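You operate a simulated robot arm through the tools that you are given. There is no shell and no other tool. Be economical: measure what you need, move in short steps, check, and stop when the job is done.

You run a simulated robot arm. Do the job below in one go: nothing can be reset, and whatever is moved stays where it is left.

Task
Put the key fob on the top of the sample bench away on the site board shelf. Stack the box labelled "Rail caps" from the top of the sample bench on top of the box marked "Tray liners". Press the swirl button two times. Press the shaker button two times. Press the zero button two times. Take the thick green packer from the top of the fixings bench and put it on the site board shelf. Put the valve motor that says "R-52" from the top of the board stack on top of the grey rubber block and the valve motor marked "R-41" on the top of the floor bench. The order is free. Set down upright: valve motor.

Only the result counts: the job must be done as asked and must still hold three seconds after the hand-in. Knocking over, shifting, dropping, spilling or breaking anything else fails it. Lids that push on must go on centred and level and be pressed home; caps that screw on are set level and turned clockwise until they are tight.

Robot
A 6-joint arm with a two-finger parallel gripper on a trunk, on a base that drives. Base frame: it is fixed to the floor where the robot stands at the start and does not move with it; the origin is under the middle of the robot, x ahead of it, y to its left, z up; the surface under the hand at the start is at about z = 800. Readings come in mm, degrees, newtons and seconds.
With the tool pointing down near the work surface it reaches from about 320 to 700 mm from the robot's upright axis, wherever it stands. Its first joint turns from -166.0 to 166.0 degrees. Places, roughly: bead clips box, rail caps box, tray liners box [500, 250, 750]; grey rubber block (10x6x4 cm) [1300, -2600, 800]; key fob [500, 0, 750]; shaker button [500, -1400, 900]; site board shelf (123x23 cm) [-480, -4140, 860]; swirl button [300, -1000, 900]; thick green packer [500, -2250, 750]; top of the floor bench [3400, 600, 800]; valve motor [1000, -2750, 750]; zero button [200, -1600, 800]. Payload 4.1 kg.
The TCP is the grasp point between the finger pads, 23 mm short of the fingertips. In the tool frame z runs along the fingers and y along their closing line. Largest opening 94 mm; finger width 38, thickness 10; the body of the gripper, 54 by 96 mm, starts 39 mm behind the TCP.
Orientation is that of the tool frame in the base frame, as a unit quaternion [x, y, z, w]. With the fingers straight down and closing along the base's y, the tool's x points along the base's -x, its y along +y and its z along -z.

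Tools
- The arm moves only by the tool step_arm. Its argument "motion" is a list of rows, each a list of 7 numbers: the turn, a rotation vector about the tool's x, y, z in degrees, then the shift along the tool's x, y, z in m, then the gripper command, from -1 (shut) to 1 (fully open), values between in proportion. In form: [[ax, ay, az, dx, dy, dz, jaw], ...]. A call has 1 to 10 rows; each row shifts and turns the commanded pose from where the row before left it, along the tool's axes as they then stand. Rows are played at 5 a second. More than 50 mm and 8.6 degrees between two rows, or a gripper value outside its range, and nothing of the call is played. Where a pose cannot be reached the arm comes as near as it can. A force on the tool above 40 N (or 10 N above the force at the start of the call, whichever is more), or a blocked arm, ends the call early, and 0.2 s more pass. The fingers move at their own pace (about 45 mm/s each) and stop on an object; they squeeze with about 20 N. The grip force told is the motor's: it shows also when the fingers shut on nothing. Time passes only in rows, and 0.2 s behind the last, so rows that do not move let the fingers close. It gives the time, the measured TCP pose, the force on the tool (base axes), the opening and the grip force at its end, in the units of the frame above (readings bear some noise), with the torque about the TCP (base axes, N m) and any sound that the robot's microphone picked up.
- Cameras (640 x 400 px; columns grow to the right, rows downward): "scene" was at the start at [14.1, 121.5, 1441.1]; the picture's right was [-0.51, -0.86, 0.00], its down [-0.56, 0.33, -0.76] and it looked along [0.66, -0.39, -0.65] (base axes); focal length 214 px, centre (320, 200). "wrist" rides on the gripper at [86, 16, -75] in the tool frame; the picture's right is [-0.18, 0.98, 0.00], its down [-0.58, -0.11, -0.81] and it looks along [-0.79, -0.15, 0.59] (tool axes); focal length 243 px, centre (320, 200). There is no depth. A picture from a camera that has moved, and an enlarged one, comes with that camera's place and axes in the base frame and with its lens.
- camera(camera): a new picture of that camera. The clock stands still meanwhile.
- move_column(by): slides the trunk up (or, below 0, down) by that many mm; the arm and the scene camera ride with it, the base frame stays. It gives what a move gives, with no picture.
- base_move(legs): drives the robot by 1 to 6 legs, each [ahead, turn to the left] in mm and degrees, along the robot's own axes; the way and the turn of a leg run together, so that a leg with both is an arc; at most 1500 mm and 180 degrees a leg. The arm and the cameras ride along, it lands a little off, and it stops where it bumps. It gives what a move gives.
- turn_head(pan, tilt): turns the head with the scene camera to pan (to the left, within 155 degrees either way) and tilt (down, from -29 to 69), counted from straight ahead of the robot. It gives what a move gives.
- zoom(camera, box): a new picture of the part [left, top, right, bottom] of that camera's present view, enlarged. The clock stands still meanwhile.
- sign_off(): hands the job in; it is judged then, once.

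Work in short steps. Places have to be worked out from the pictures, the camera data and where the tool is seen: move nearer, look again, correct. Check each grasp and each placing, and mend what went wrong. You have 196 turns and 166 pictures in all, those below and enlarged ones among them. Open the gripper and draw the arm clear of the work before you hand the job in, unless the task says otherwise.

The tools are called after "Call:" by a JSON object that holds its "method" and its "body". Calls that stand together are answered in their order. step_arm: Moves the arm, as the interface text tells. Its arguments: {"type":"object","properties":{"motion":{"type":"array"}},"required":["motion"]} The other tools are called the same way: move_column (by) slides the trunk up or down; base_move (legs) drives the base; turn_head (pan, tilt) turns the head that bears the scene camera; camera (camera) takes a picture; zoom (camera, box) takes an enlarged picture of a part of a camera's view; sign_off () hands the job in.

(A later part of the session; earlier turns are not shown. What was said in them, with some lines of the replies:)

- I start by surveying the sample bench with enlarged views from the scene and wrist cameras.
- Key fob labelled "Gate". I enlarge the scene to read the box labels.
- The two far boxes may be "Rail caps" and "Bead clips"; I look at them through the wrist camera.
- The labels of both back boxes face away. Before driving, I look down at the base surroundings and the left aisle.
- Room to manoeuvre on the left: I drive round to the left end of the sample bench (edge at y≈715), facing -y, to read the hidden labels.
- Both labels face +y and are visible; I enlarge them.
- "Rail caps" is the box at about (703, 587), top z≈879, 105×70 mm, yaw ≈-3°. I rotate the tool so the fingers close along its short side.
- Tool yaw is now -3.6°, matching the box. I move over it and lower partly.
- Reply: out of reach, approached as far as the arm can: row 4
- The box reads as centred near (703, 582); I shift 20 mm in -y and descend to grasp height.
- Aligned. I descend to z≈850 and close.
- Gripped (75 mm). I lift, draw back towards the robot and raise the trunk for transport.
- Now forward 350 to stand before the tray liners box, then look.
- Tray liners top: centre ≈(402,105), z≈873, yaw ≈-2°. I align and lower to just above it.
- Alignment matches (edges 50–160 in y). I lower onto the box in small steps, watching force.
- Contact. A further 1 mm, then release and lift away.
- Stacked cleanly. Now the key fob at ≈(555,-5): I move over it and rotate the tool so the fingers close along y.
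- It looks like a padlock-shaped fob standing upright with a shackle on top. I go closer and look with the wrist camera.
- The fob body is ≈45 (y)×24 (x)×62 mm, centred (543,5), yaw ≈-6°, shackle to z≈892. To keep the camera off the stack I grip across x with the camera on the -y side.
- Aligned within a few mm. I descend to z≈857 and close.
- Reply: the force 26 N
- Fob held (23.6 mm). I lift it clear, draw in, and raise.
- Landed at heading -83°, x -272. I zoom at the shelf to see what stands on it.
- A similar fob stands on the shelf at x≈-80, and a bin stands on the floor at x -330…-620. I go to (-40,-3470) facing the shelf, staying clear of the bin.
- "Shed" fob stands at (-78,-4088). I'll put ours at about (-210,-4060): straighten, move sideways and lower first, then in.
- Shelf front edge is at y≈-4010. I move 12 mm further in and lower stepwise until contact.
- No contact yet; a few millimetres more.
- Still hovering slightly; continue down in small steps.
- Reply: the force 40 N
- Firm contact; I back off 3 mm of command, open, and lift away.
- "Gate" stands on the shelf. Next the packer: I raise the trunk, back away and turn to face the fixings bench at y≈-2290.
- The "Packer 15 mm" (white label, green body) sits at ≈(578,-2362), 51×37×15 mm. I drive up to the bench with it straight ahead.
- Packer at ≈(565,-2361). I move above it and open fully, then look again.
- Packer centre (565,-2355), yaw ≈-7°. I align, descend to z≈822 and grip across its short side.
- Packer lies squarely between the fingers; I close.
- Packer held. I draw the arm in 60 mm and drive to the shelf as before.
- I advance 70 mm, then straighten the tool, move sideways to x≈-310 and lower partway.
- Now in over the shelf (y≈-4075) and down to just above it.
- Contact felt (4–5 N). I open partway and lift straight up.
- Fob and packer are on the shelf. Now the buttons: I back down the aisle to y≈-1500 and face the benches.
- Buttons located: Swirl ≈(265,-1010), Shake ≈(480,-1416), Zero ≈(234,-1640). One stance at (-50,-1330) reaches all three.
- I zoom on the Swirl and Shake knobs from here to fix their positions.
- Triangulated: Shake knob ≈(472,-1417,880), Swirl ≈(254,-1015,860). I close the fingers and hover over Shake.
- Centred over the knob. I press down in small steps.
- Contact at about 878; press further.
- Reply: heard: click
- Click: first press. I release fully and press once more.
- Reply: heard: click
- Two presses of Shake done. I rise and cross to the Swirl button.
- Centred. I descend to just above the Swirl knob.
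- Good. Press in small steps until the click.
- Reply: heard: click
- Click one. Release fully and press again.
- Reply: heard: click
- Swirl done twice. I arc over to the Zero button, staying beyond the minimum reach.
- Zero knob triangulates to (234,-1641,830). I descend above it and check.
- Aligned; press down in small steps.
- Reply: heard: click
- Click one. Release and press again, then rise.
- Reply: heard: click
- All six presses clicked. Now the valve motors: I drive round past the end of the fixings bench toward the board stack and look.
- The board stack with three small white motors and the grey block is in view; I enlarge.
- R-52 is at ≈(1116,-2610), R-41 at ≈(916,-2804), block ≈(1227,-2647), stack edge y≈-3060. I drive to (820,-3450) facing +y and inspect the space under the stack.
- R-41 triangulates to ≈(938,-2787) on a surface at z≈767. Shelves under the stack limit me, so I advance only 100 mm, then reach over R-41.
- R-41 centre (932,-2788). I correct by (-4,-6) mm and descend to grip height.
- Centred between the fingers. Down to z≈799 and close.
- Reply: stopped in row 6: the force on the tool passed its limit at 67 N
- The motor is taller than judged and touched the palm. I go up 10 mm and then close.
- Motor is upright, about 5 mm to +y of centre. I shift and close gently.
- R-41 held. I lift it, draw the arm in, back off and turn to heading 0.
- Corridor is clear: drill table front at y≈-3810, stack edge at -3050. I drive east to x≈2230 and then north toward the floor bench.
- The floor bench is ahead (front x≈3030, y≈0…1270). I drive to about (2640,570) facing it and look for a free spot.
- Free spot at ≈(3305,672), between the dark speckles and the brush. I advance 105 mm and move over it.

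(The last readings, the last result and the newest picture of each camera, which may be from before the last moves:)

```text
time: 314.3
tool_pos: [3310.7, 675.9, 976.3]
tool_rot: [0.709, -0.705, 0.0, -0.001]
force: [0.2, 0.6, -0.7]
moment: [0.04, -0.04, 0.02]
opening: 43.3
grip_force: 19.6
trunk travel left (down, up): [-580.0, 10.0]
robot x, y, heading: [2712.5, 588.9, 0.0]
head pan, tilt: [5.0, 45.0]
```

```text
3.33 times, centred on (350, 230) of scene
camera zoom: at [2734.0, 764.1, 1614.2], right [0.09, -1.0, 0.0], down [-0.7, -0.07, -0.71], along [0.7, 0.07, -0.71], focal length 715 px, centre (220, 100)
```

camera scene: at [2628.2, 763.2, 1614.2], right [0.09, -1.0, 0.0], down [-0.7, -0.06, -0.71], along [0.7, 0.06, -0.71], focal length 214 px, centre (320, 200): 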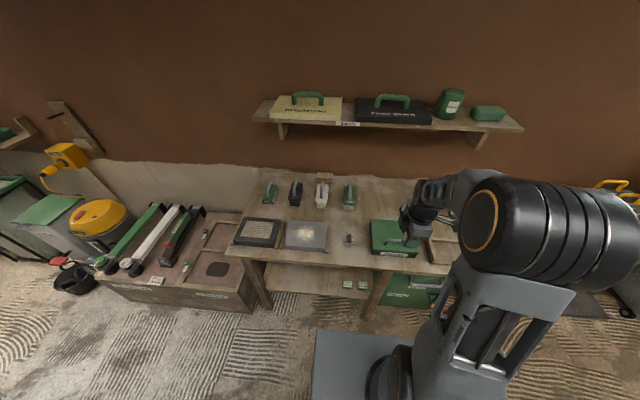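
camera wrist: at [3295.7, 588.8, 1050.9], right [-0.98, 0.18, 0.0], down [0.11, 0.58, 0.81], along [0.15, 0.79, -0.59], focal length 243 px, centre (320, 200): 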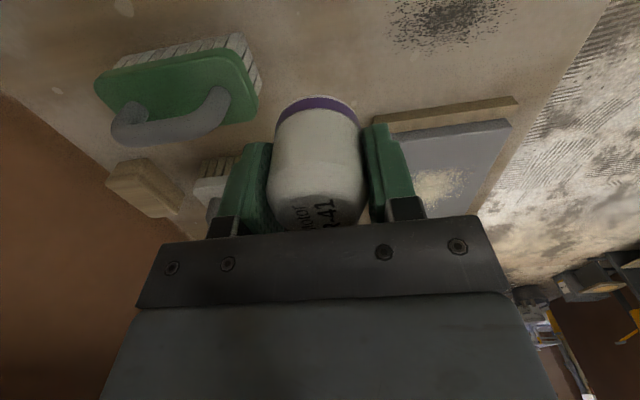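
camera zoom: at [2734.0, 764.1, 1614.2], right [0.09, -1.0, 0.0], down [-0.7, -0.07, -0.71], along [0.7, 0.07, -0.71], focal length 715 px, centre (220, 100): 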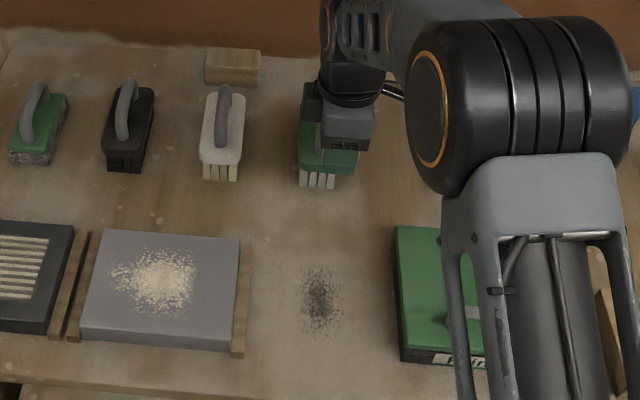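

Bench surface ≈791. I lower toward contact at about TCP z 835.

Call:
{"method": "step_arm", "body": {"motion": [[0, 0, 0, 0, 0, 0.045, -1], [0, 0, 0, 0, 0, 0.045, -1], [0, 0, 0, 0, 0, 0.035, -1], [0, 0, 0, 0, 0, 0, -1]]}}

Call:
{"method": "zoom", "body": {"camera": "scene", "box": [290, 190, 420, 270]}}

Call:
{"method": "camera", "body": {"camera": "wrist"}}

```text
time: 315.3
tool_pos: [3308.2, 676.4, 854.5]
tool_rot: [0.709, -0.705, 0.0, -0.001]
force: [-0.8, 0.0, -1.7]
moment: [0.06, 0.01, 0.0]
opening: 43.3
grip_force: 19.8
trunk travel left (down, up): [-580.0, 10.0]
robot x, y, heading: [2712.7, 589.5, 0.2]
head pan, tilt: [5.0, 45.0]
```

```text
4.92 times, centred on (355, 230) of scene
camera zoom: at [2734.1, 764.0, 1614.2], right [0.09, -1.0, 0.0], down [-0.7, -0.07, -0.71], along [0.7, 0.07, -0.71], focal length 1056 px, centre (148, 52)
```

zoom: 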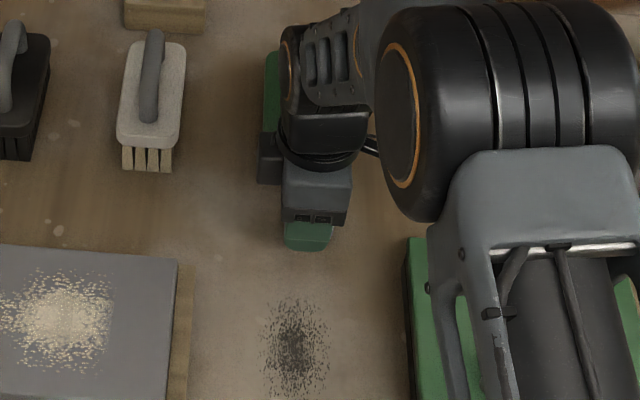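

```text
67 pictures are left
camera wrist: at [3293.6, 589.3, 929.5], right [-0.98, 0.18, 0.0], down [0.11, 0.58, 0.81], along [0.15, 0.79, -0.59], focal length 243 px, centre (320, 200)
```

wrist: 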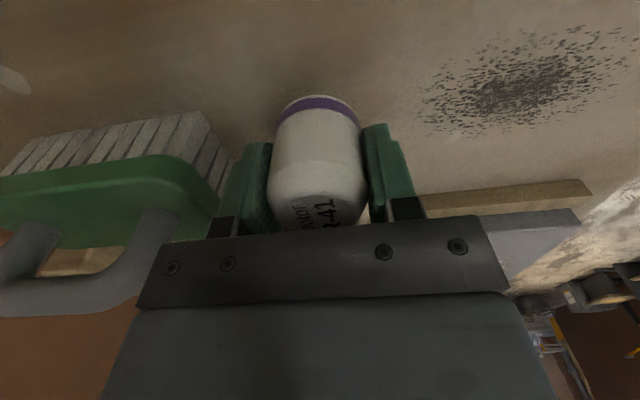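

Call:
{"method": "step_arm", "body": {"motion": [[0, 0, 0, 0, 0, 0.006, -1], [0, 0, 0, 0, 0, 0.004, -1], [0, 0, 0, 0, 0, 0, -1]]}}

Call:
{"method": "step_arm", "body": {"motion": [[0, 0, 0, 0, 0, 0.002, -1], [0, 0, 0, 0, 0, 0.002, -1], [0, 0, 0, 0, 0, 0, -1]]}}

Call:
{"method": "step_arm", "body": {"motion": [[0, 0, 0, 0, 0, 0.002, -1], [0, 0, 0, 0, 0, 0.001, -1], [0, 0, 0, 0, 0, 0, -1]]}}

```text
time: 316.1
tool_pos: [3306.6, 674.8, 843.8]
tool_rot: [0.709, -0.705, 0.0, -0.001]
force: [0.8, 0.7, -1.0]
moment: [-0.06, 0.02, -0.03]
opening: 43.0
grip_force: 19.9
trunk travel left (down, up): [-580.0, 10.0]
robot x, y, heading: [2711.9, 588.9, 0.8]
head pan, tilt: [5.0, 45.0]
```

```text
time: 316.9
tool_pos: [3306.7, 675.2, 839.1]
tool_rot: [0.709, -0.705, 0.0, 0.001]
force: [-0.1, -0.4, -0.7]
moment: [0.0, -0.04, 0.02]
opening: 43.5
grip_force: 20.1
trunk travel left (down, up): [-580.0, 10.0]
robot x, y, heading: [2712.0, 589.7, 0.4]
head pan, tilt: [5.0, 45.0]
```

```text
time: 317.7
tool_pos: [3306.4, 673.0, 835.8]
tool_rot: [0.709, -0.705, -0.001, -0.001]
force: [0.4, 0.2, -1.0]
moment: [0.01, 0.01, 0.0]
opening: 43.5
grip_force: 19.9
trunk travel left (down, up): [-580.0, 10.0]
robot x, y, heading: [2712.9, 588.5, 0.5]
head pan, tilt: [5.0, 45.0]
```

Call:
{"method": "step_arm", "body": {"motion": [[0, 0, 0, 0, 0, 0.0015, -1], [0, 0, 0, 0, 0, 0.0015, -1], [0, 0, 0, 0, 0, 0, -1]]}}

Call:
{"method": "step_arm", "body": {"motion": [[0, 0, 0, 0, 0, 0.0015, -1], [0, 0, 0, 0, 0, 0.001, -1], [0, 0, 0, 0, 0, 0, -1]]}}

Call:
{"method": "camera", "body": {"camera": "wrist"}}

```text
time: 318.5
tool_pos: [3306.4, 673.3, 832.9]
tool_rot: [0.708, -0.706, 0.001, -0.001]
force: [0.7, -0.6, 1.3]
moment: [-0.04, 0.02, -0.02]
opening: 43.0
grip_force: 20.1
trunk travel left (down, up): [-580.0, 10.0]
robot x, y, heading: [2710.4, 592.5, 0.3]
head pan, tilt: [5.0, 45.0]
```

```text
time: 319.3
tool_pos: [3306.9, 674.0, 830.9]
tool_rot: [0.707, -0.707, 0.001, -0.001]
force: [5.5, -0.1, 13.6]
moment: [-0.05, 0.04, 0.03]
opening: 43.3
grip_force: 20.1
trunk travel left (down, up): [-580.0, 10.0]
robot x, y, heading: [2712.5, 588.9, 0.5]
head pan, tilt: [5.0, 45.0]
```

```text
66 pictures are left
camera wrist: at [3289.9, 587.6, 905.6], right [-0.98, 0.18, 0.0], down [0.1, 0.58, 0.81], along [0.15, 0.79, -0.59], focal length 243 px, centre (320, 200)
```

wrist: 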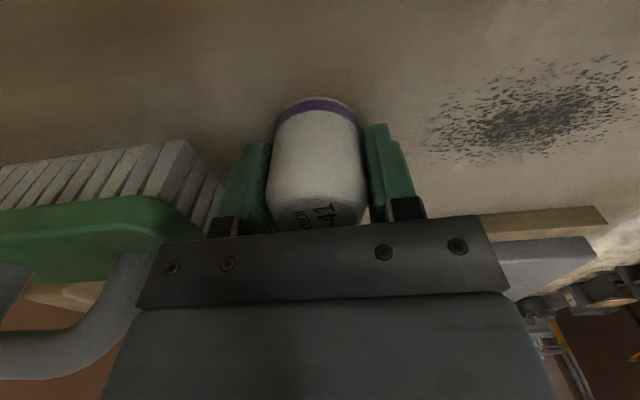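

Firm contact (≈14 N). I ease 1.5 mm, open gently and rise.

Call:
{"method": "step_arm", "body": {"motion": [[0, 0, 0, 0, 0, -0.0015, -1], [0, 0, 0, 0, 0, 0, -0.05], [0, 0, 0, 0, 0, 0, 0.1], [0, 0, 0, 0, 0, 0, 0.25], [0, 0, 0, 0, 0, 0, 0.25], [0, 0, 0, 0, 0, -0.03, 0.25], [0, 0, 0, 0, 0, -0.045, 0.25], [0, 0, 0, 0, 0, -0.045, 0.25], [0, 0, 0, 0, 0.04, -0.045, 0.25], [0, 0, 0, 0, 0.04, -0.045, 0.25]]}}

Call:
{"method": "camera", "body": {"camera": "wrist"}}

Call:
{"method": "zoom", "body": {"camera": "scene", "box": [270, 180, 430, 290]}}

```text
refused: row 9 steps farther than a row can; nothing moved
```

```text
65 pictures are left
camera wrist: at [3289.9, 587.6, 905.6], right [-0.98, 0.18, 0.0], down [0.1, 0.58, 0.81], along [0.15, 0.79, -0.59], focal length 243 px, centre (320, 200)
```

wrist: 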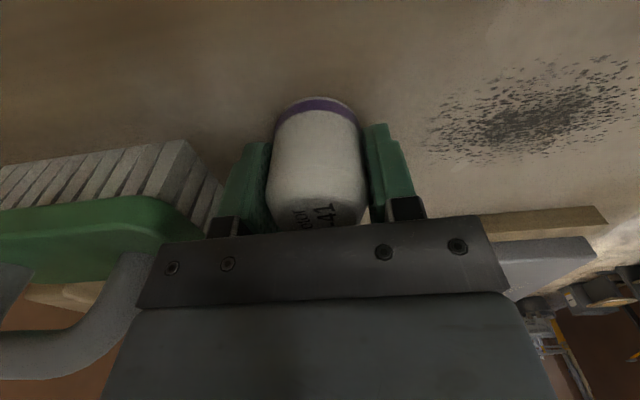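

```text
3.64 times, centred on (350, 235) of scene
camera zoom: at [2733.0, 763.6, 1614.3], right [0.09, -1.0, 0.0], down [-0.7, -0.07, -0.71], along [0.7, 0.07, -0.71], focal length 780 px, centre (211, 73)
```

zoom: 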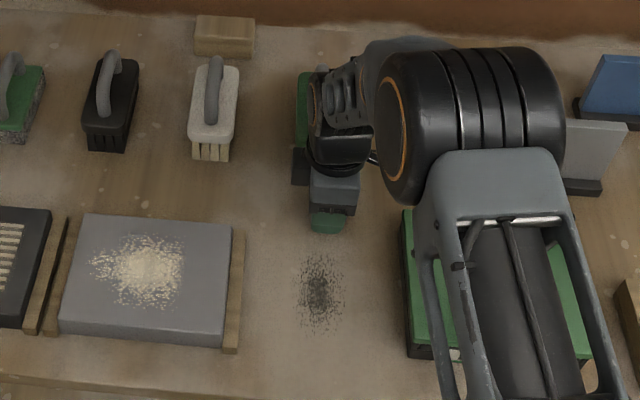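

Row too long; I repeat with shorter rows.

Call:
{"method": "step_arm", "body": {"motion": [[0, 0, 0, 0, 0, -0.0015, -1], [0, 0, 0, 0, 0, 0, -0.05], [0, 0, 0, 0, 0, 0, 0.1], [0, 0, 0, 0, 0, 0, 0.25], [0, 0, 0, 0, 0, 0, 0.25], [0, 0, 0, 0, 0, -0.03, 0.25], [0, 0, 0, 0, 0, -0.045, 0.25], [0, 0, 0, 0, 0, -0.045, 0.25], [0, 0, 0, 0, 0, -0.045, 0.25], [0, 0, 0, 0, 0, -0.045, 0.25]]}}

Call:
{"method": "step_arm", "body": {"motion": [[0, 0, 0, 0, 0.045, 0, 1], [0, 0, 0, 0, 0.045, 0, 1], [0, 0, 0, 0, 0.045, 0, 1], [0, 0, 0, 0, 0.045, 0, 1]]}}

Call:
{"method": "zoom", "body": {"camera": "scene", "box": [270, 180, 430, 290]}}

```text
time: 321.5
tool_pos: [3308.0, 671.7, 1040.6]
tool_rot: [0.709, -0.705, 0.0, -0.001]
force: [0.0, -0.4, -0.7]
moment: [0.01, -0.01, 0.03]
opening: 58.7
grip_force: 0.0
trunk travel left (down, up): [-580.0, 10.0]
robot x, y, heading: [2713.8, 588.6, 0.4]
head pan, tilt: [5.0, 45.0]
```

```text
time: 322.5
tool_pos: [3126.9, 673.6, 1042.1]
tool_rot: [0.709, -0.705, 0.0, 0.0]
force: [0.2, -0.6, -0.2]
moment: [0.0, -0.03, 0.03]
opening: 93.9
grip_force: 0.0
trunk travel left (down, up): [-580.0, 10.0]
robot x, y, heading: [2712.0, 591.1, 0.6]
head pan, tilt: [5.0, 45.0]
```

```text
3.64 times, centred on (350, 235) of scene
camera zoom: at [2732.9, 763.8, 1614.2], right [0.09, -1.0, 0.0], down [-0.7, -0.07, -0.71], along [0.7, 0.07, -0.71], focal length 780 px, centre (211, 73)
```

zoom: 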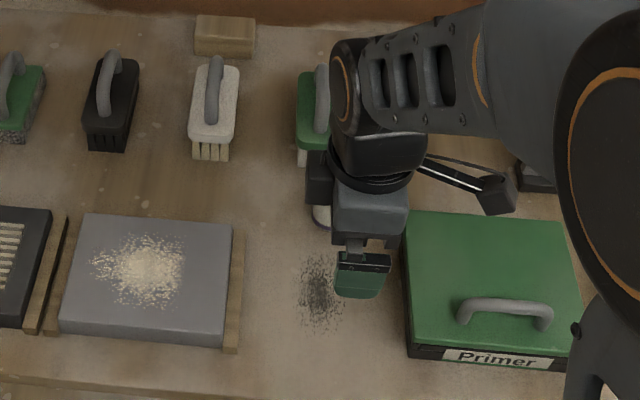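

I back the base away and confirm R-41 stands upright.

Call:
{"method": "base_move", "body": {"legs": [[-350, 0]]}}

Call:
{"method": "camera", "body": {"camera": "scene"}}

```text
time: 324.8
tool_pos: [2773.8, 672.2, 1042.2]
tool_rot: [0.707, -0.707, 0.001, 0.0]
force: [0.1, -0.5, 0.3]
moment: [0.01, 0.06, 0.0]
opening: 94.1
grip_force: 0.0
trunk travel left (down, up): [-580.0, 10.0]
robot x, y, heading: [2359.0, 587.0, -0.1]
head pan, tilt: [5.0, 45.0]
```

```text
62 pictures are left
camera scene: at [2378.3, 762.1, 1614.2], right [0.09, -1.0, 0.0], down [-0.7, -0.06, -0.71], along [0.7, 0.06, -0.71], focal length 214 px, centre (320, 200)
```

scene: 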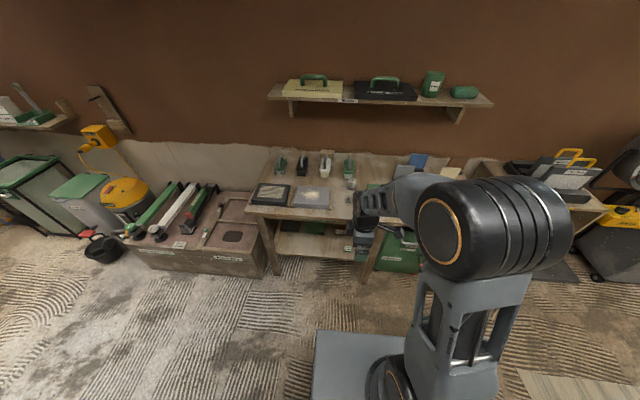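

Call:
{"method": "zoom", "body": {"camera": "scene", "box": [310, 150, 410, 220]}}

```text
5.71 times, centred on (360, 185) of scene
camera zoom: at [2378.3, 762.1, 1614.2], right [0.09, -1.0, 0.0], down [-0.7, -0.06, -0.71], along [0.7, 0.06, -0.71], focal length 1226 px, centre (91, 286)
```

zoom: 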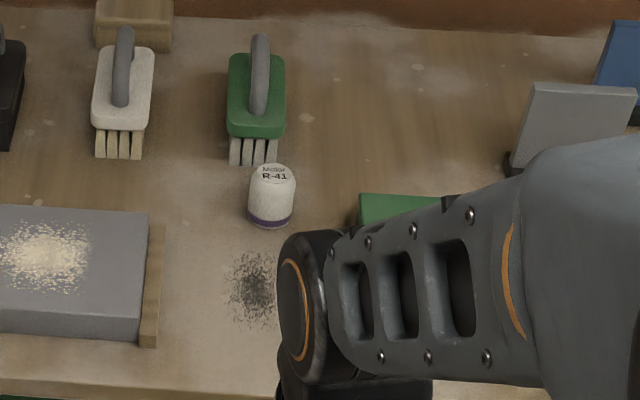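

R-41 stands upright on the floor bench. Back to the stack's +x end for R-52: I drive to about (1950,-2620) and face -x.

Call:
{"method": "base_move", "body": {"legs": [[0, -97.3], [1500, 0], [1500, 0], [230, 0], [0, -82.7]]}}

Call:
{"method": "turn_head", "body": {"pan": 0, "tilt": 40}}

Call:
{"method": "camera", "body": {"camera": "scene"}}

```text
time: 348.6
tool_pos: [1445.6, -2758.7, 1040.9]
tool_rot: [0.705, 0.709, -0.001, 0.001]
force: [-0.8, -0.8, -1.0]
moment: [-0.03, 0.02, -0.04]
opening: 94.0
grip_force: 0.0
trunk travel left (down, up): [-580.0, 10.0]
robot x, y, heading: [1865.9, -2672.3, -179.6]
head pan, tilt: [5.0, 45.0]
```

```text
time: 349.3
tool_pos: [1445.8, -2759.7, 1041.7]
tool_rot: [0.706, 0.709, 0.0, 0.0]
force: [-0.4, 0.8, 0.4]
moment: [0.01, 0.01, 0.03]
opening: 94.2
grip_force: 0.0
trunk travel left (down, up): [-580.0, 10.0]
robot x, y, heading: [1860.6, -2677.1, -179.6]
head pan, tilt: [0.0, 40.0]
```

```text
60 pictures are left
camera scene: at [1839.3, -2841.5, 1621.4], right [-0.01, 1.0, 0.0], down [0.64, 0.0, -0.77], along [-0.77, 0.0, -0.64], focal length 214 px, centre (320, 200)
```

scene: 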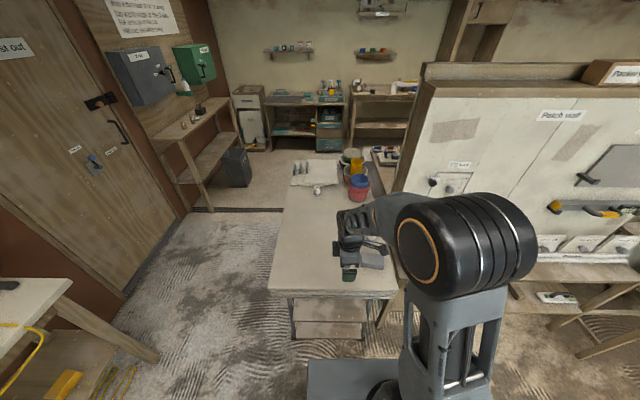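

I advance to x≈1680 and rotate the wrist so the camera is on the robot side, then look.

Call:
{"method": "base_move", "body": {"legs": [[180, 0]]}}

Call:
{"method": "step_arm", "body": {"motion": [[0, 0, 8.6, 0, 0, 0, 1], [0, 0, 8.6, 0, 0, 0, 1], [0, 0, 8.6, 0, 0, 0, 1], [0, 0, 8.6, 0, 0, 0, 1], [0, 0, 8.6, 0, 0, 0, 1], [0, 0, 8.6, 0, 0, 0, 1], [0, 0, 8.6, 0, 0, 0, 1], [0, 0, 8.6, 0, 0, 0, 1], [0, 0, 8.6, 0, 0, 0, 1], [0, 0, 8.6, 0, 0, 0, 1]]}}

Call:
{"method": "camera", "body": {"camera": "wrist"}}

Call:
{"method": "camera", "body": {"camera": "scene"}}

```text
time: 350.8
tool_pos: [1269.2, -2764.2, 1040.5]
tool_rot: [0.703, 0.711, 0.0, -0.001]
force: [-1.5, -0.6, -0.1]
moment: [0.01, 0.03, 0.0]
opening: 94.1
grip_force: 0.1
trunk travel left (down, up): [-580.0, 10.0]
robot x, y, heading: [1684.5, -2677.3, -179.4]
head pan, tilt: [0.0, 40.0]
```

```text
time: 352.9
tool_pos: [1269.0, -2763.1, 1042.3]
tool_rot: [0.999, 0.038, 0.001, 0.0]
force: [1.3, 0.2, -0.2]
moment: [-0.03, -0.01, 0.0]
opening: 94.3
grip_force: 0.2
trunk travel left (down, up): [-580.0, 10.0]
robot x, y, heading: [1688.8, -2676.0, -179.5]
head pan, tilt: [0.0, 40.0]
```

```text
59 pictures are left
camera wrist: at [1357.1, -2773.2, 1116.2], right [-0.11, -0.99, 0.0], down [-0.59, 0.06, 0.81], along [-0.8, 0.09, -0.59], focal length 243 px, centre (320, 200)
```

wrist: 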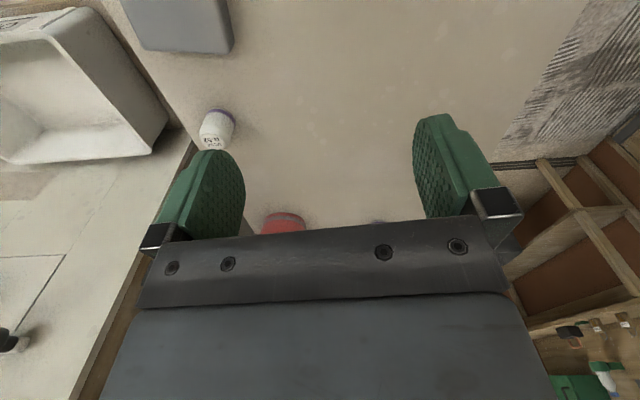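

```text
58 pictures are left
camera scene: at [1663.3, -2843.2, 1621.4], right [-0.01, 1.0, 0.0], down [0.64, 0.01, -0.77], along [-0.77, -0.01, -0.64], focal length 214 px, centre (320, 200)
```

scene: 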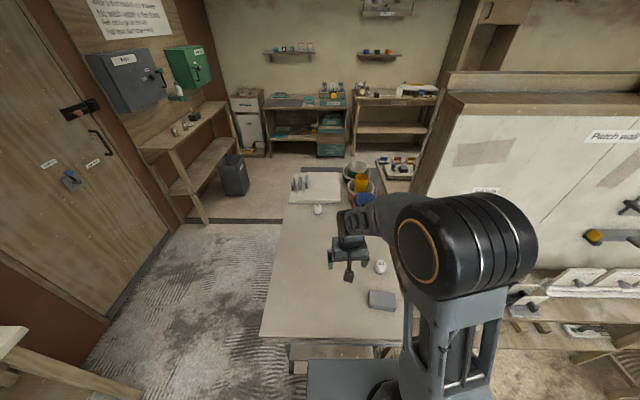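

Call:
{"method": "zoom", "body": {"camera": "scene", "box": [330, 230, 430, 330]}}

Call:
{"method": "zoom", "body": {"camera": "wrist", "box": [60, 0, 280, 170]}}

```text
4.00 times, centred on (380, 280) of scene
camera zoom: at [1663.3, -2843.2, 1621.4], right [-0.01, 1.0, 0.0], down [0.64, 0.01, -0.77], along [-0.77, -0.01, -0.64], focal length 858 px, centre (80, -120)
```

zoom: 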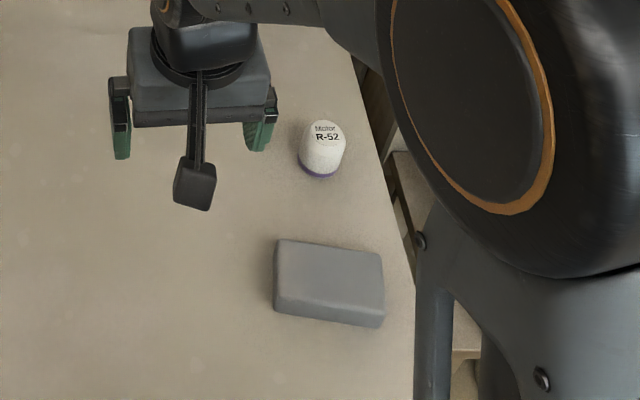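

```text
2.35 times, centred on (170, 85) of wrist
camera zoom: at [1357.1, -2773.2, 1116.2], right [-0.11, -0.99, 0.0], down [-0.59, 0.06, 0.81], along [-0.8, 0.09, -0.59], focal length 571 px, centre (673, 471)
```

zoom: 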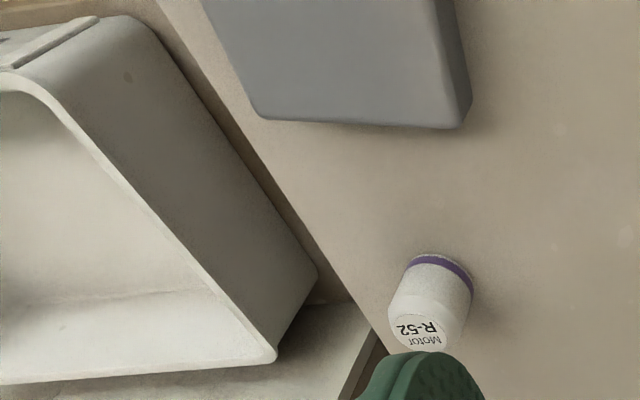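

R-52 ≈(1136,-2590); block centre ≈(1270,-2609), top ≈808. A tub rim (z≈870) stands close at y≈-2518, so I turn the wrist so the camera is on the -y side and grip along x.

Call:
{"method": "step_arm", "body": {"motion": [[0, 0, 8.6, 0, 0, 0, 1], [0, 0, 8.6, 0, 0, 0, 1], [0, 0, 8.6, 0, 0, 0, 1], [0, 0, 8.6, 0, 0, 0, 1], [0, 0, 8.6, 0, 0, 0, 1], [0, 0, 8.6, 0, 0, 0, 1], [0, 0, 8.6, 0, 0, 0, 1], [0, 0, 8.6, 0, 0, 0, 1], [0, 0, 8.6, 0, 0, 0, 1], [0, 0, 8.6, 0, 0, 0, 1]]}}

```text
time: 355.1
tool_pos: [1270.1, -2763.7, 1041.1]
tool_rot: [0.757, -0.653, 0.001, -0.001]
force: [-0.3, 0.3, -0.2]
moment: [0.0, -0.04, -0.01]
opening: 93.9
grip_force: 0.0
trunk travel left (down, up): [-580.0, 10.0]
robot x, y, heading: [1687.5, -2675.9, -179.5]
head pan, tilt: [0.0, 40.0]
```

Now move above R-52 and partly down.

Call:
{"method": "step_arm", "body": {"motion": [[0, 0, 0, -0.0383, 0.0214, 0, 1], [0, 0, 0, -0.0383, 0.0214, 0, 1], [0, 0, 0, -0.0383, 0.0214, 0, 1], [0, 0, 0, -0.0383, 0.0214, 0, 1], [0, 0, 0, -0.0383, 0.0214, 0, 1], [0, 0, 0, 0, 0, 0.045, 1], [0, 0, 0, 0, 0, 0.045, 1], [0, 0, 0, 0, 0, 0, 1]]}}

Call:
{"method": "camera", "body": {"camera": "wrist"}}

Call:
{"method": "zoom", "body": {"camera": "scene", "box": [320, 210, 430, 320]}}

```text
time: 356.9
tool_pos: [1134.7, -2588.9, 949.6]
tool_rot: [0.758, -0.652, 0.0, 0.0]
force: [-0.5, -0.5, 0.0]
moment: [-0.04, -0.01, 0.01]
opening: 94.1
grip_force: 0.1
trunk travel left (down, up): [-580.0, 10.0]
robot x, y, heading: [1686.6, -2680.0, -179.1]
head pan, tilt: [0.0, 40.0]
```

```text
55 pictures are left
camera wrist: at [1131.5, -2678.2, 1024.2], right [-1.0, 0.04, 0.0], down [0.02, 0.59, 0.81], along [0.03, 0.81, -0.59], focal length 243 px, centre (320, 200)
```

wrist: 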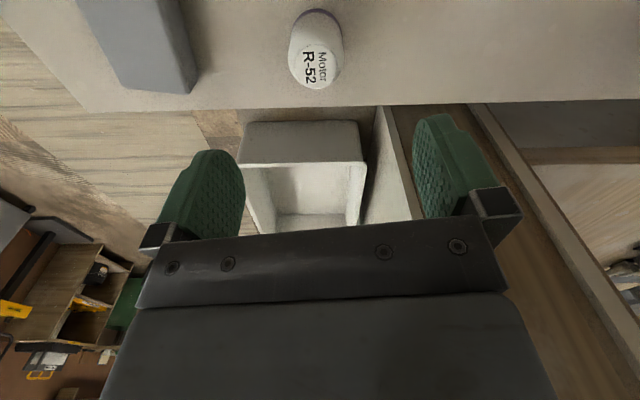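

```text
3.64 times, centred on (375, 265) of scene
camera zoom: at [1663.2, -2843.0, 1621.5], right [-0.01, 1.0, 0.0], down [0.64, 0.01, -0.77], along [-0.77, -0.01, -0.64], focal length 780 px, centre (120, -36)
```

zoom: 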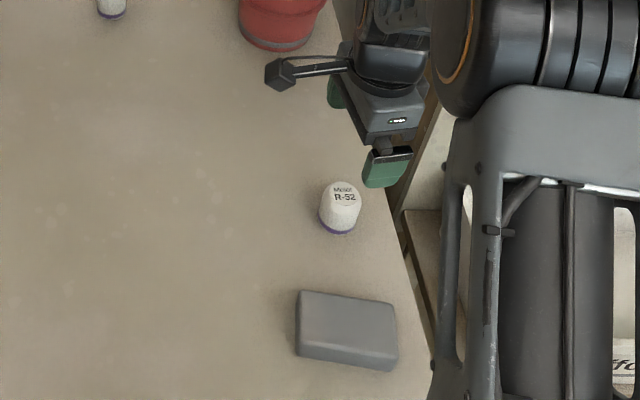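

R-52 is at (1136,-2591), right under the tool. I descend to z≈813 as for R-41.

Call:
{"method": "step_arm", "body": {"motion": [[0, 0, 0, 0.002, -0.001, 0.045, 1], [0, 0, 0, 0, 0, 0.045, 1], [0, 0, 0, 0, 0, 0.035, 0.4], [0, 0, 0, 0, 0, 0.011, 0.4], [0, 0, 0, 0, 0, 0, 0.4]]}}

Call:
{"method": "camera", "body": {"camera": "wrist"}}

```text
time: 358.1
tool_pos: [1136.4, -2592.2, 817.9]
tool_rot: [0.758, -0.652, -0.001, -0.001]
force: [0.5, -0.3, -0.1]
moment: [0.0, -0.01, 0.02]
opening: 66.0
grip_force: 0.0
trunk travel left (down, up): [-580.0, 10.0]
robot x, y, heading: [1684.0, -2679.3, -179.2]
head pan, tilt: [0.0, 40.0]
```

```text
53 pictures are left
camera wrist: at [1132.6, -2679.4, 892.0], right [-1.0, 0.04, 0.0], down [0.02, 0.59, 0.81], along [0.03, 0.81, -0.59], focal length 243 px, centre (320, 200)
```

wrist: 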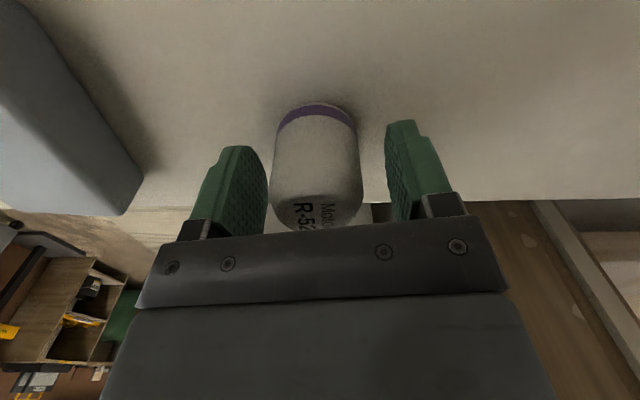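

The motor is ~5 mm toward +x; I centre and close gently.

Call:
{"method": "step_arm", "body": {"motion": [[0, 0, 0, 0, -0.005, 0.004, 0.4], [0, 0, 0, 0, 0, 0, 0.2], [0, 0, 0, 0, 0, 0, 0.05], [0, 0, 0, 0, 0, 0, -0.1], [0, 0, 0, 0, 0, 0, -0.5], [0, 0, 0, 0, 0, 0, -1], [0, 0, 0, 0, 0, 0, -1]]}}

Call:
{"method": "step_arm", "body": {"motion": [[0, 0, 0, 0, 0, -0.02, -1], [0, 0, 0, 0, 0, -0.04, -1], [0, 0, 0, 0, 0, -0.04, -1], [0, 0, 0, 0, 0, 0, -1]]}}

Call:
{"method": "camera", "body": {"camera": "wrist"}}

Call:
{"method": "zoom", "body": {"camera": "scene", "box": [320, 210, 430, 320]}}

```text
time: 359.8
tool_pos: [1140.9, -2590.5, 813.4]
tool_rot: [0.758, -0.652, 0.0, 0.0]
force: [0.1, 0.8, -0.5]
moment: [-0.04, 0.01, -0.06]
opening: 42.7
grip_force: 19.8
trunk travel left (down, up): [-580.0, 10.0]
robot x, y, heading: [1689.6, -2678.0, -179.5]
head pan, tilt: [0.0, 40.0]
```

```text
time: 360.8
tool_pos: [1138.1, -2594.0, 914.2]
tool_rot: [0.758, -0.652, 0.0, 0.0]
force: [0.8, 0.2, -1.3]
moment: [-0.04, -0.02, 0.0]
opening: 42.9
grip_force: 19.9
trunk travel left (down, up): [-580.0, 10.0]
robot x, y, heading: [1685.0, -2673.5, -179.4]
head pan, tilt: [0.0, 40.0]
```

```text
52 pictures are left
camera wrist: at [1135.6, -2682.1, 988.4], right [-1.0, 0.04, 0.0], down [0.02, 0.59, 0.81], along [0.03, 0.81, -0.59], focal length 243 px, centre (320, 200)
```

wrist: 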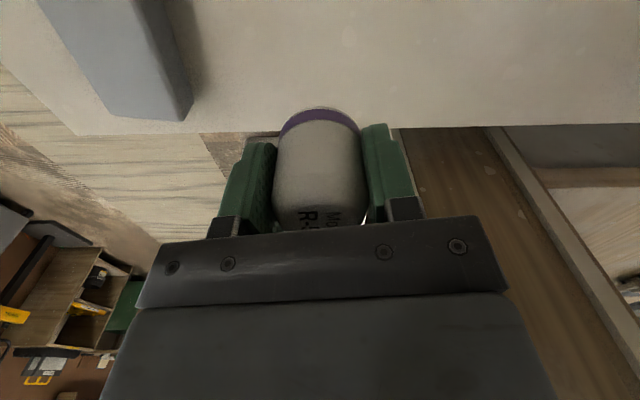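

```text
3.64 times, centred on (375, 265) of scene
camera zoom: at [1663.2, -2843.1, 1621.4], right [-0.01, 1.0, 0.0], down [0.64, 0.01, -0.77], along [-0.77, -0.01, -0.64], focal length 780 px, centre (120, -36)
```

zoom: 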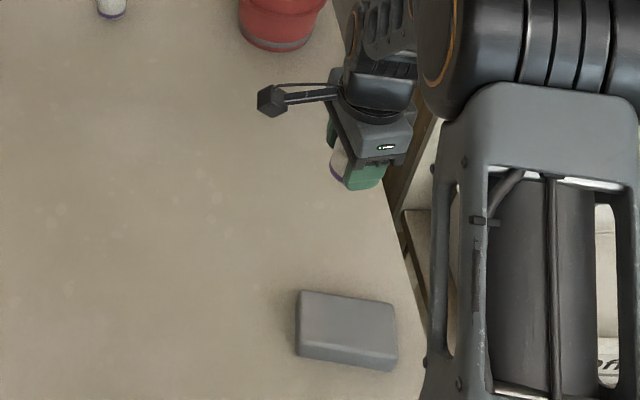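

R-52 held. I carry it over to above the block and look.

Call:
{"method": "step_arm", "body": {"motion": [[0, 0, 0, 0.0113, -0.0428, 0, -1], [0, 0, 0, 0.0113, -0.0428, 0, -1], [0, 0, 0, 0.0113, -0.0428, 0, -1], [0, 0, 0, 0, 0, 0, -1]]}}

Call:
{"method": "camera", "body": {"camera": "wrist"}}

Call:
{"method": "zoom", "body": {"camera": "scene", "box": [320, 230, 430, 330]}}

```text
time: 361.8
tool_pos: [1274.9, -2609.3, 911.2]
tool_rot: [0.758, -0.653, -0.001, -0.001]
force: [-0.7, -0.2, -1.2]
moment: [0.0, 0.07, -0.01]
opening: 42.7
grip_force: 20.0
trunk travel left (down, up): [-580.0, 10.0]
robot x, y, heading: [1686.9, -2679.1, -179.3]
head pan, tilt: [0.0, 40.0]
```

```text
50 pictures are left
camera wrist: at [1271.4, -2696.8, 985.6], right [-1.0, 0.04, 0.0], down [0.02, 0.59, 0.81], along [0.03, 0.81, -0.59], focal length 243 px, centre (320, 200)
```

wrist: 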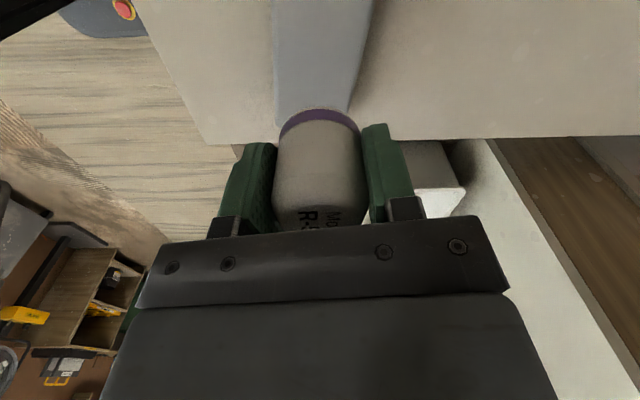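

```text
4.00 times, centred on (375, 280) of scene
camera zoom: at [1663.3, -2843.1, 1621.4], right [-0.01, 1.0, 0.0], down [0.64, 0.01, -0.77], along [-0.77, -0.01, -0.64], focal length 858 px, centre (100, -120)
```

zoom: 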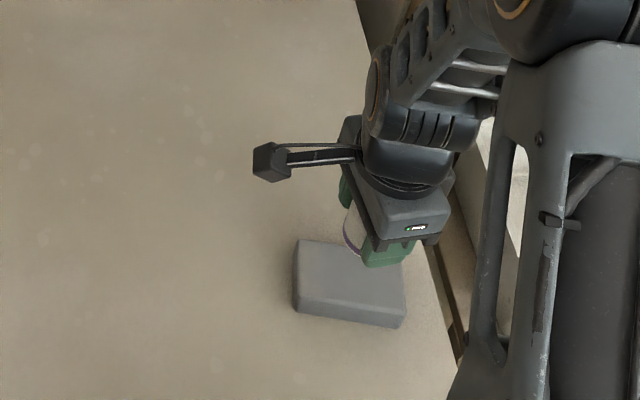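

Block spans x≈1244–1304 under the motor; alignment is good. I lower toward it.

Call:
{"method": "step_arm", "body": {"motion": [[0, 0, 0, 0, 0, 0.03, -1], [0, 0, 0, 0, 0, 0.02, -1], [0, 0, 0, 0, 0, 0, -1]]}}

Call:
{"method": "camera", "body": {"camera": "wrist"}}

Call:
{"method": "zoom", "body": {"camera": "scene", "box": [340, 260, 420, 330]}}

```text
time: 362.6
tool_pos: [1271.8, -2608.1, 861.4]
tool_rot: [0.758, -0.652, 0.0, 0.0]
force: [0.1, -0.8, -0.8]
moment: [0.01, 0.01, -0.01]
opening: 42.7
grip_force: 19.8
trunk travel left (down, up): [-580.0, 10.0]
robot x, y, heading: [1685.9, -2678.1, -179.2]
head pan, tilt: [0.0, 40.0]
```

```text
48 pictures are left
camera wrist: at [1269.4, -2695.5, 935.8], right [-1.0, 0.04, 0.0], down [0.02, 0.59, 0.81], along [0.03, 0.81, -0.59], focal length 243 px, centre (320, 200)
```

wrist: 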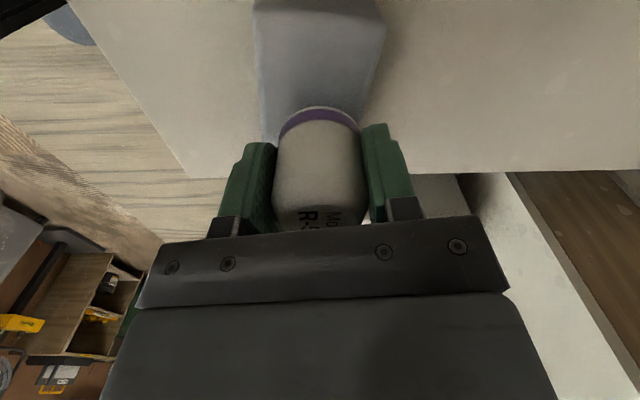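

```text
5.71 times, centred on (380, 295) of scene
camera zoom: at [1663.3, -2843.1, 1621.4], right [-0.01, 1.0, 0.0], down [0.64, 0.01, -0.77], along [-0.77, -0.01, -0.64], focal length 1226 px, centre (-23, -343)
```

zoom: 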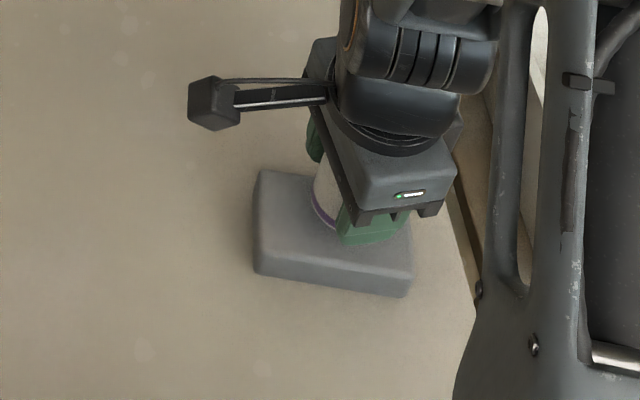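

I shift 4 mm toward +x to centre on the block and lower to contact.

Call:
{"method": "step_arm", "body": {"motion": [[0, 0, 0, 0.002, -0.004, 0.004, -1], [0, 0, 0, 0, 0, 0.002, -1], [0, 0, 0, 0, 0, 0, -1]]}}

Call:
{"method": "step_arm", "body": {"motion": [[0, 0, 0, 0, 0, 0.002, -1], [0, 0, 0, 0, 0, 0.0015, -1], [0, 0, 0, 0, 0, 0, -1]]}}

Call:
{"method": "step_arm", "body": {"motion": [[0, 0, 0, 0, 0, 0.0015, -1], [0, 0, 0, 0, 0, 0.0015, -1], [0, 0, 0, 0, 0, 0, -1]]}}

```text
time: 363.4
tool_pos: [1276.1, -2608.3, 855.4]
tool_rot: [0.758, -0.652, 0.0, 0.001]
force: [0.5, 0.0, 0.1]
moment: [-0.03, -0.01, 0.04]
opening: 42.3
grip_force: 20.1
trunk travel left (down, up): [-580.0, 10.0]
robot x, y, heading: [1681.5, -2675.6, -179.3]
head pan, tilt: [0.0, 40.0]
```

```text
time: 364.1
tool_pos: [1276.6, -2608.1, 852.3]
tool_rot: [0.758, -0.652, 0.0, -0.001]
force: [-0.2, -0.3, -1.1]
moment: [0.02, -0.01, -0.01]
opening: 42.8
grip_force: 19.8
trunk travel left (down, up): [-580.0, 10.0]
robot x, y, heading: [1683.4, -2677.5, -179.2]
head pan, tilt: [0.0, 40.0]
```

```text
time: 364.9
tool_pos: [1278.1, -2606.4, 849.9]
tool_rot: [0.758, -0.653, 0.0, 0.001]
force: [0.2, 0.0, -0.1]
moment: [0.02, 0.02, -0.03]
opening: 42.8
grip_force: 20.0
trunk travel left (down, up): [-580.0, 10.0]
robot x, y, heading: [1683.1, -2678.0, -179.5]
head pan, tilt: [0.0, 40.0]
```

Call:
{"method": "step_arm", "body": {"motion": [[0, 0, 0, 0, 0, 0.0015, -1], [0, 0, 0, 0, 0, 0.0015, -1], [0, 0, 0, 0, 0, 0, -1]]}}

Call:
{"method": "step_arm", "body": {"motion": [[0, 0, 0, 0, 0, 0.0015, -1], [0, 0, 0, 0, 0, 0.001, -1], [0, 0, 0, 0, 0, 0, -1]]}}

```text
time: 365.8
tool_pos: [1277.7, -2608.0, 847.5]
tool_rot: [0.758, -0.652, -0.002, 0.001]
force: [-2.0, 0.1, 15.8]
moment: [-0.08, 0.11, 0.1]
opening: 42.8
grip_force: 20.2
trunk travel left (down, up): [-580.0, 10.0]
robot x, y, heading: [1684.0, -2676.6, -179.3]
head pan, tilt: [0.0, 40.0]
```

```text
time: 366.6
tool_pos: [1276.8, -2607.7, 844.2]
tool_rot: [0.758, -0.652, -0.002, 0.0]
force: [-4.8, -3.0, 13.0]
moment: [0.01, 0.22, 0.14]
opening: 42.8
grip_force: 20.3
trunk travel left (down, up): [-580.0, 10.0]
robot x, y, heading: [1686.9, -2674.8, -179.3]
head pan, tilt: [0.0, 40.0]
```

Contact on the rubber. I ease back 2 mm, open gently and rise straight up.

Call:
{"method": "step_arm", "body": {"motion": [[0, 0, 0, 0, 0, -0.002, -1], [0, 0, 0, 0, 0, 0, -0.05], [0, 0, 0, 0, 0, 0, 0.1], [0, 0, 0, 0, 0, 0, 0.3], [0, 0, 0, 0, 0, 0, 0.4], [0, 0, 0, 0, 0, -0.03, 0.4], [0, 0, 0, 0, 0, -0.045, 0.4], [0, 0, 0, 0, 0, -0.045, 0.4], [0, 0, 0, 0, 0, -0.045, 0.4]]}}

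Call:
{"method": "camera", "body": {"camera": "wrist"}}

Call:
{"method": "zoom", "body": {"camera": "scene", "box": [330, 240, 430, 330]}}

```text
time: 368.6
tool_pos: [1280.2, -2607.7, 1010.4]
tool_rot: [0.758, -0.652, 0.0, -0.001]
force: [1.0, -0.3, 0.5]
moment: [-0.01, 0.0, 0.01]
opening: 65.8
grip_force: 0.1
trunk travel left (down, up): [-580.0, 10.0]
robot x, y, heading: [1687.0, -2677.4, -179.4]
head pan, tilt: [0.0, 40.0]
```

```text
46 pictures are left
camera wrist: at [1277.9, -2696.7, 1083.6], right [-1.0, 0.04, 0.0], down [0.02, 0.59, 0.81], along [0.03, 0.81, -0.59], focal length 243 px, centre (320, 200)
```

wrist: 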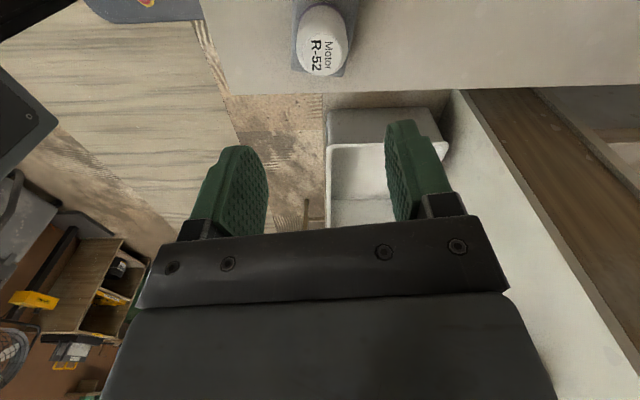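

```text
4.44 times, centred on (380, 285) of scene
camera zoom: at [1663.8, -2843.3, 1621.4], right [-0.01, 1.0, 0.0], down [0.64, 0.01, -0.77], along [-0.77, -0.01, -0.64], focal length 953 px, centre (53, -178)
```

zoom: 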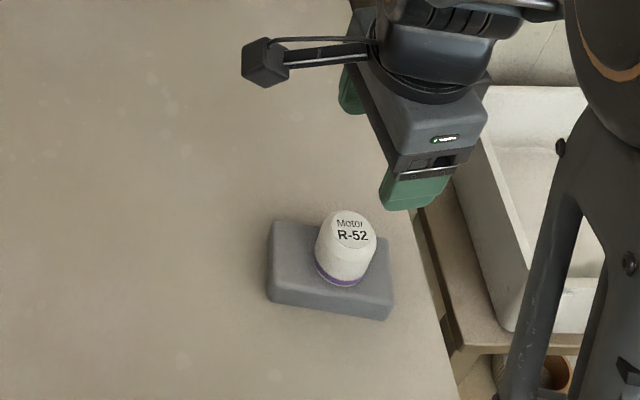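

R-52 stands upright on the block. I back the robot off to clear the work and take a last look.

Call:
{"method": "base_move", "body": {"legs": [[-350, 0]]}}

Call:
{"method": "zoom", "body": {"camera": "scene", "box": [300, 160, 440, 300]}}

```text
time: 370.8
tool_pos: [1632.5, -2604.6, 1008.5]
tool_rot: [0.758, -0.653, -0.001, 0.0]
force: [0.8, 1.3, -0.1]
moment: [0.01, 0.02, -0.05]
opening: 66.0
grip_force: 0.1
trunk travel left (down, up): [-580.0, 10.0]
robot x, y, heading: [2040.2, -2672.4, -179.9]
head pan, tilt: [0.0, 40.0]
```

```text
2.86 times, centred on (370, 230) of scene
camera zoom: at [2015.8, -2839.0, 1621.5], right [-0.01, 1.0, 0.0], down [0.64, 0.01, -0.77], along [-0.77, -0.01, -0.64], focal length 613 px, centre (177, 114)
```

zoom: 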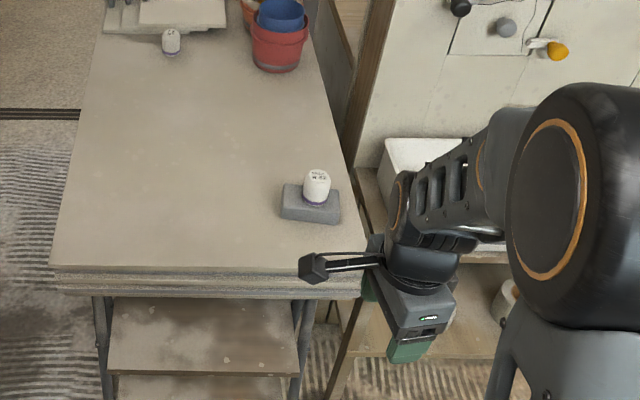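

All parts are placed, the six presses clicked, and the arm is clear; I hand in.

Call:
{"method": "sign_off", "body": {}}

```text
The job is handed in.
```

The job is finished and handed in. The gripper was open and the arm was clear of the work.

- **Key fob:** the fob labelled "Gate" stands on the site board shelf.
- **Boxes:** "Rail caps" is stacked on "Tray liners".
- **Buttons:** I pressed swirl, shaker and zero twice each, and every press gave a click.
- **Packer:** the green 15 mm packer lies on the site board shelf.
- **Valve motors:** R-52 stands upright on the grey rubber block, and R-41 stands upright on the floor bench. While I was gripping R-41, the gripper pressed on it hard enough (67 N) to trip the force limit. It stayed upright and showed no visible damage.
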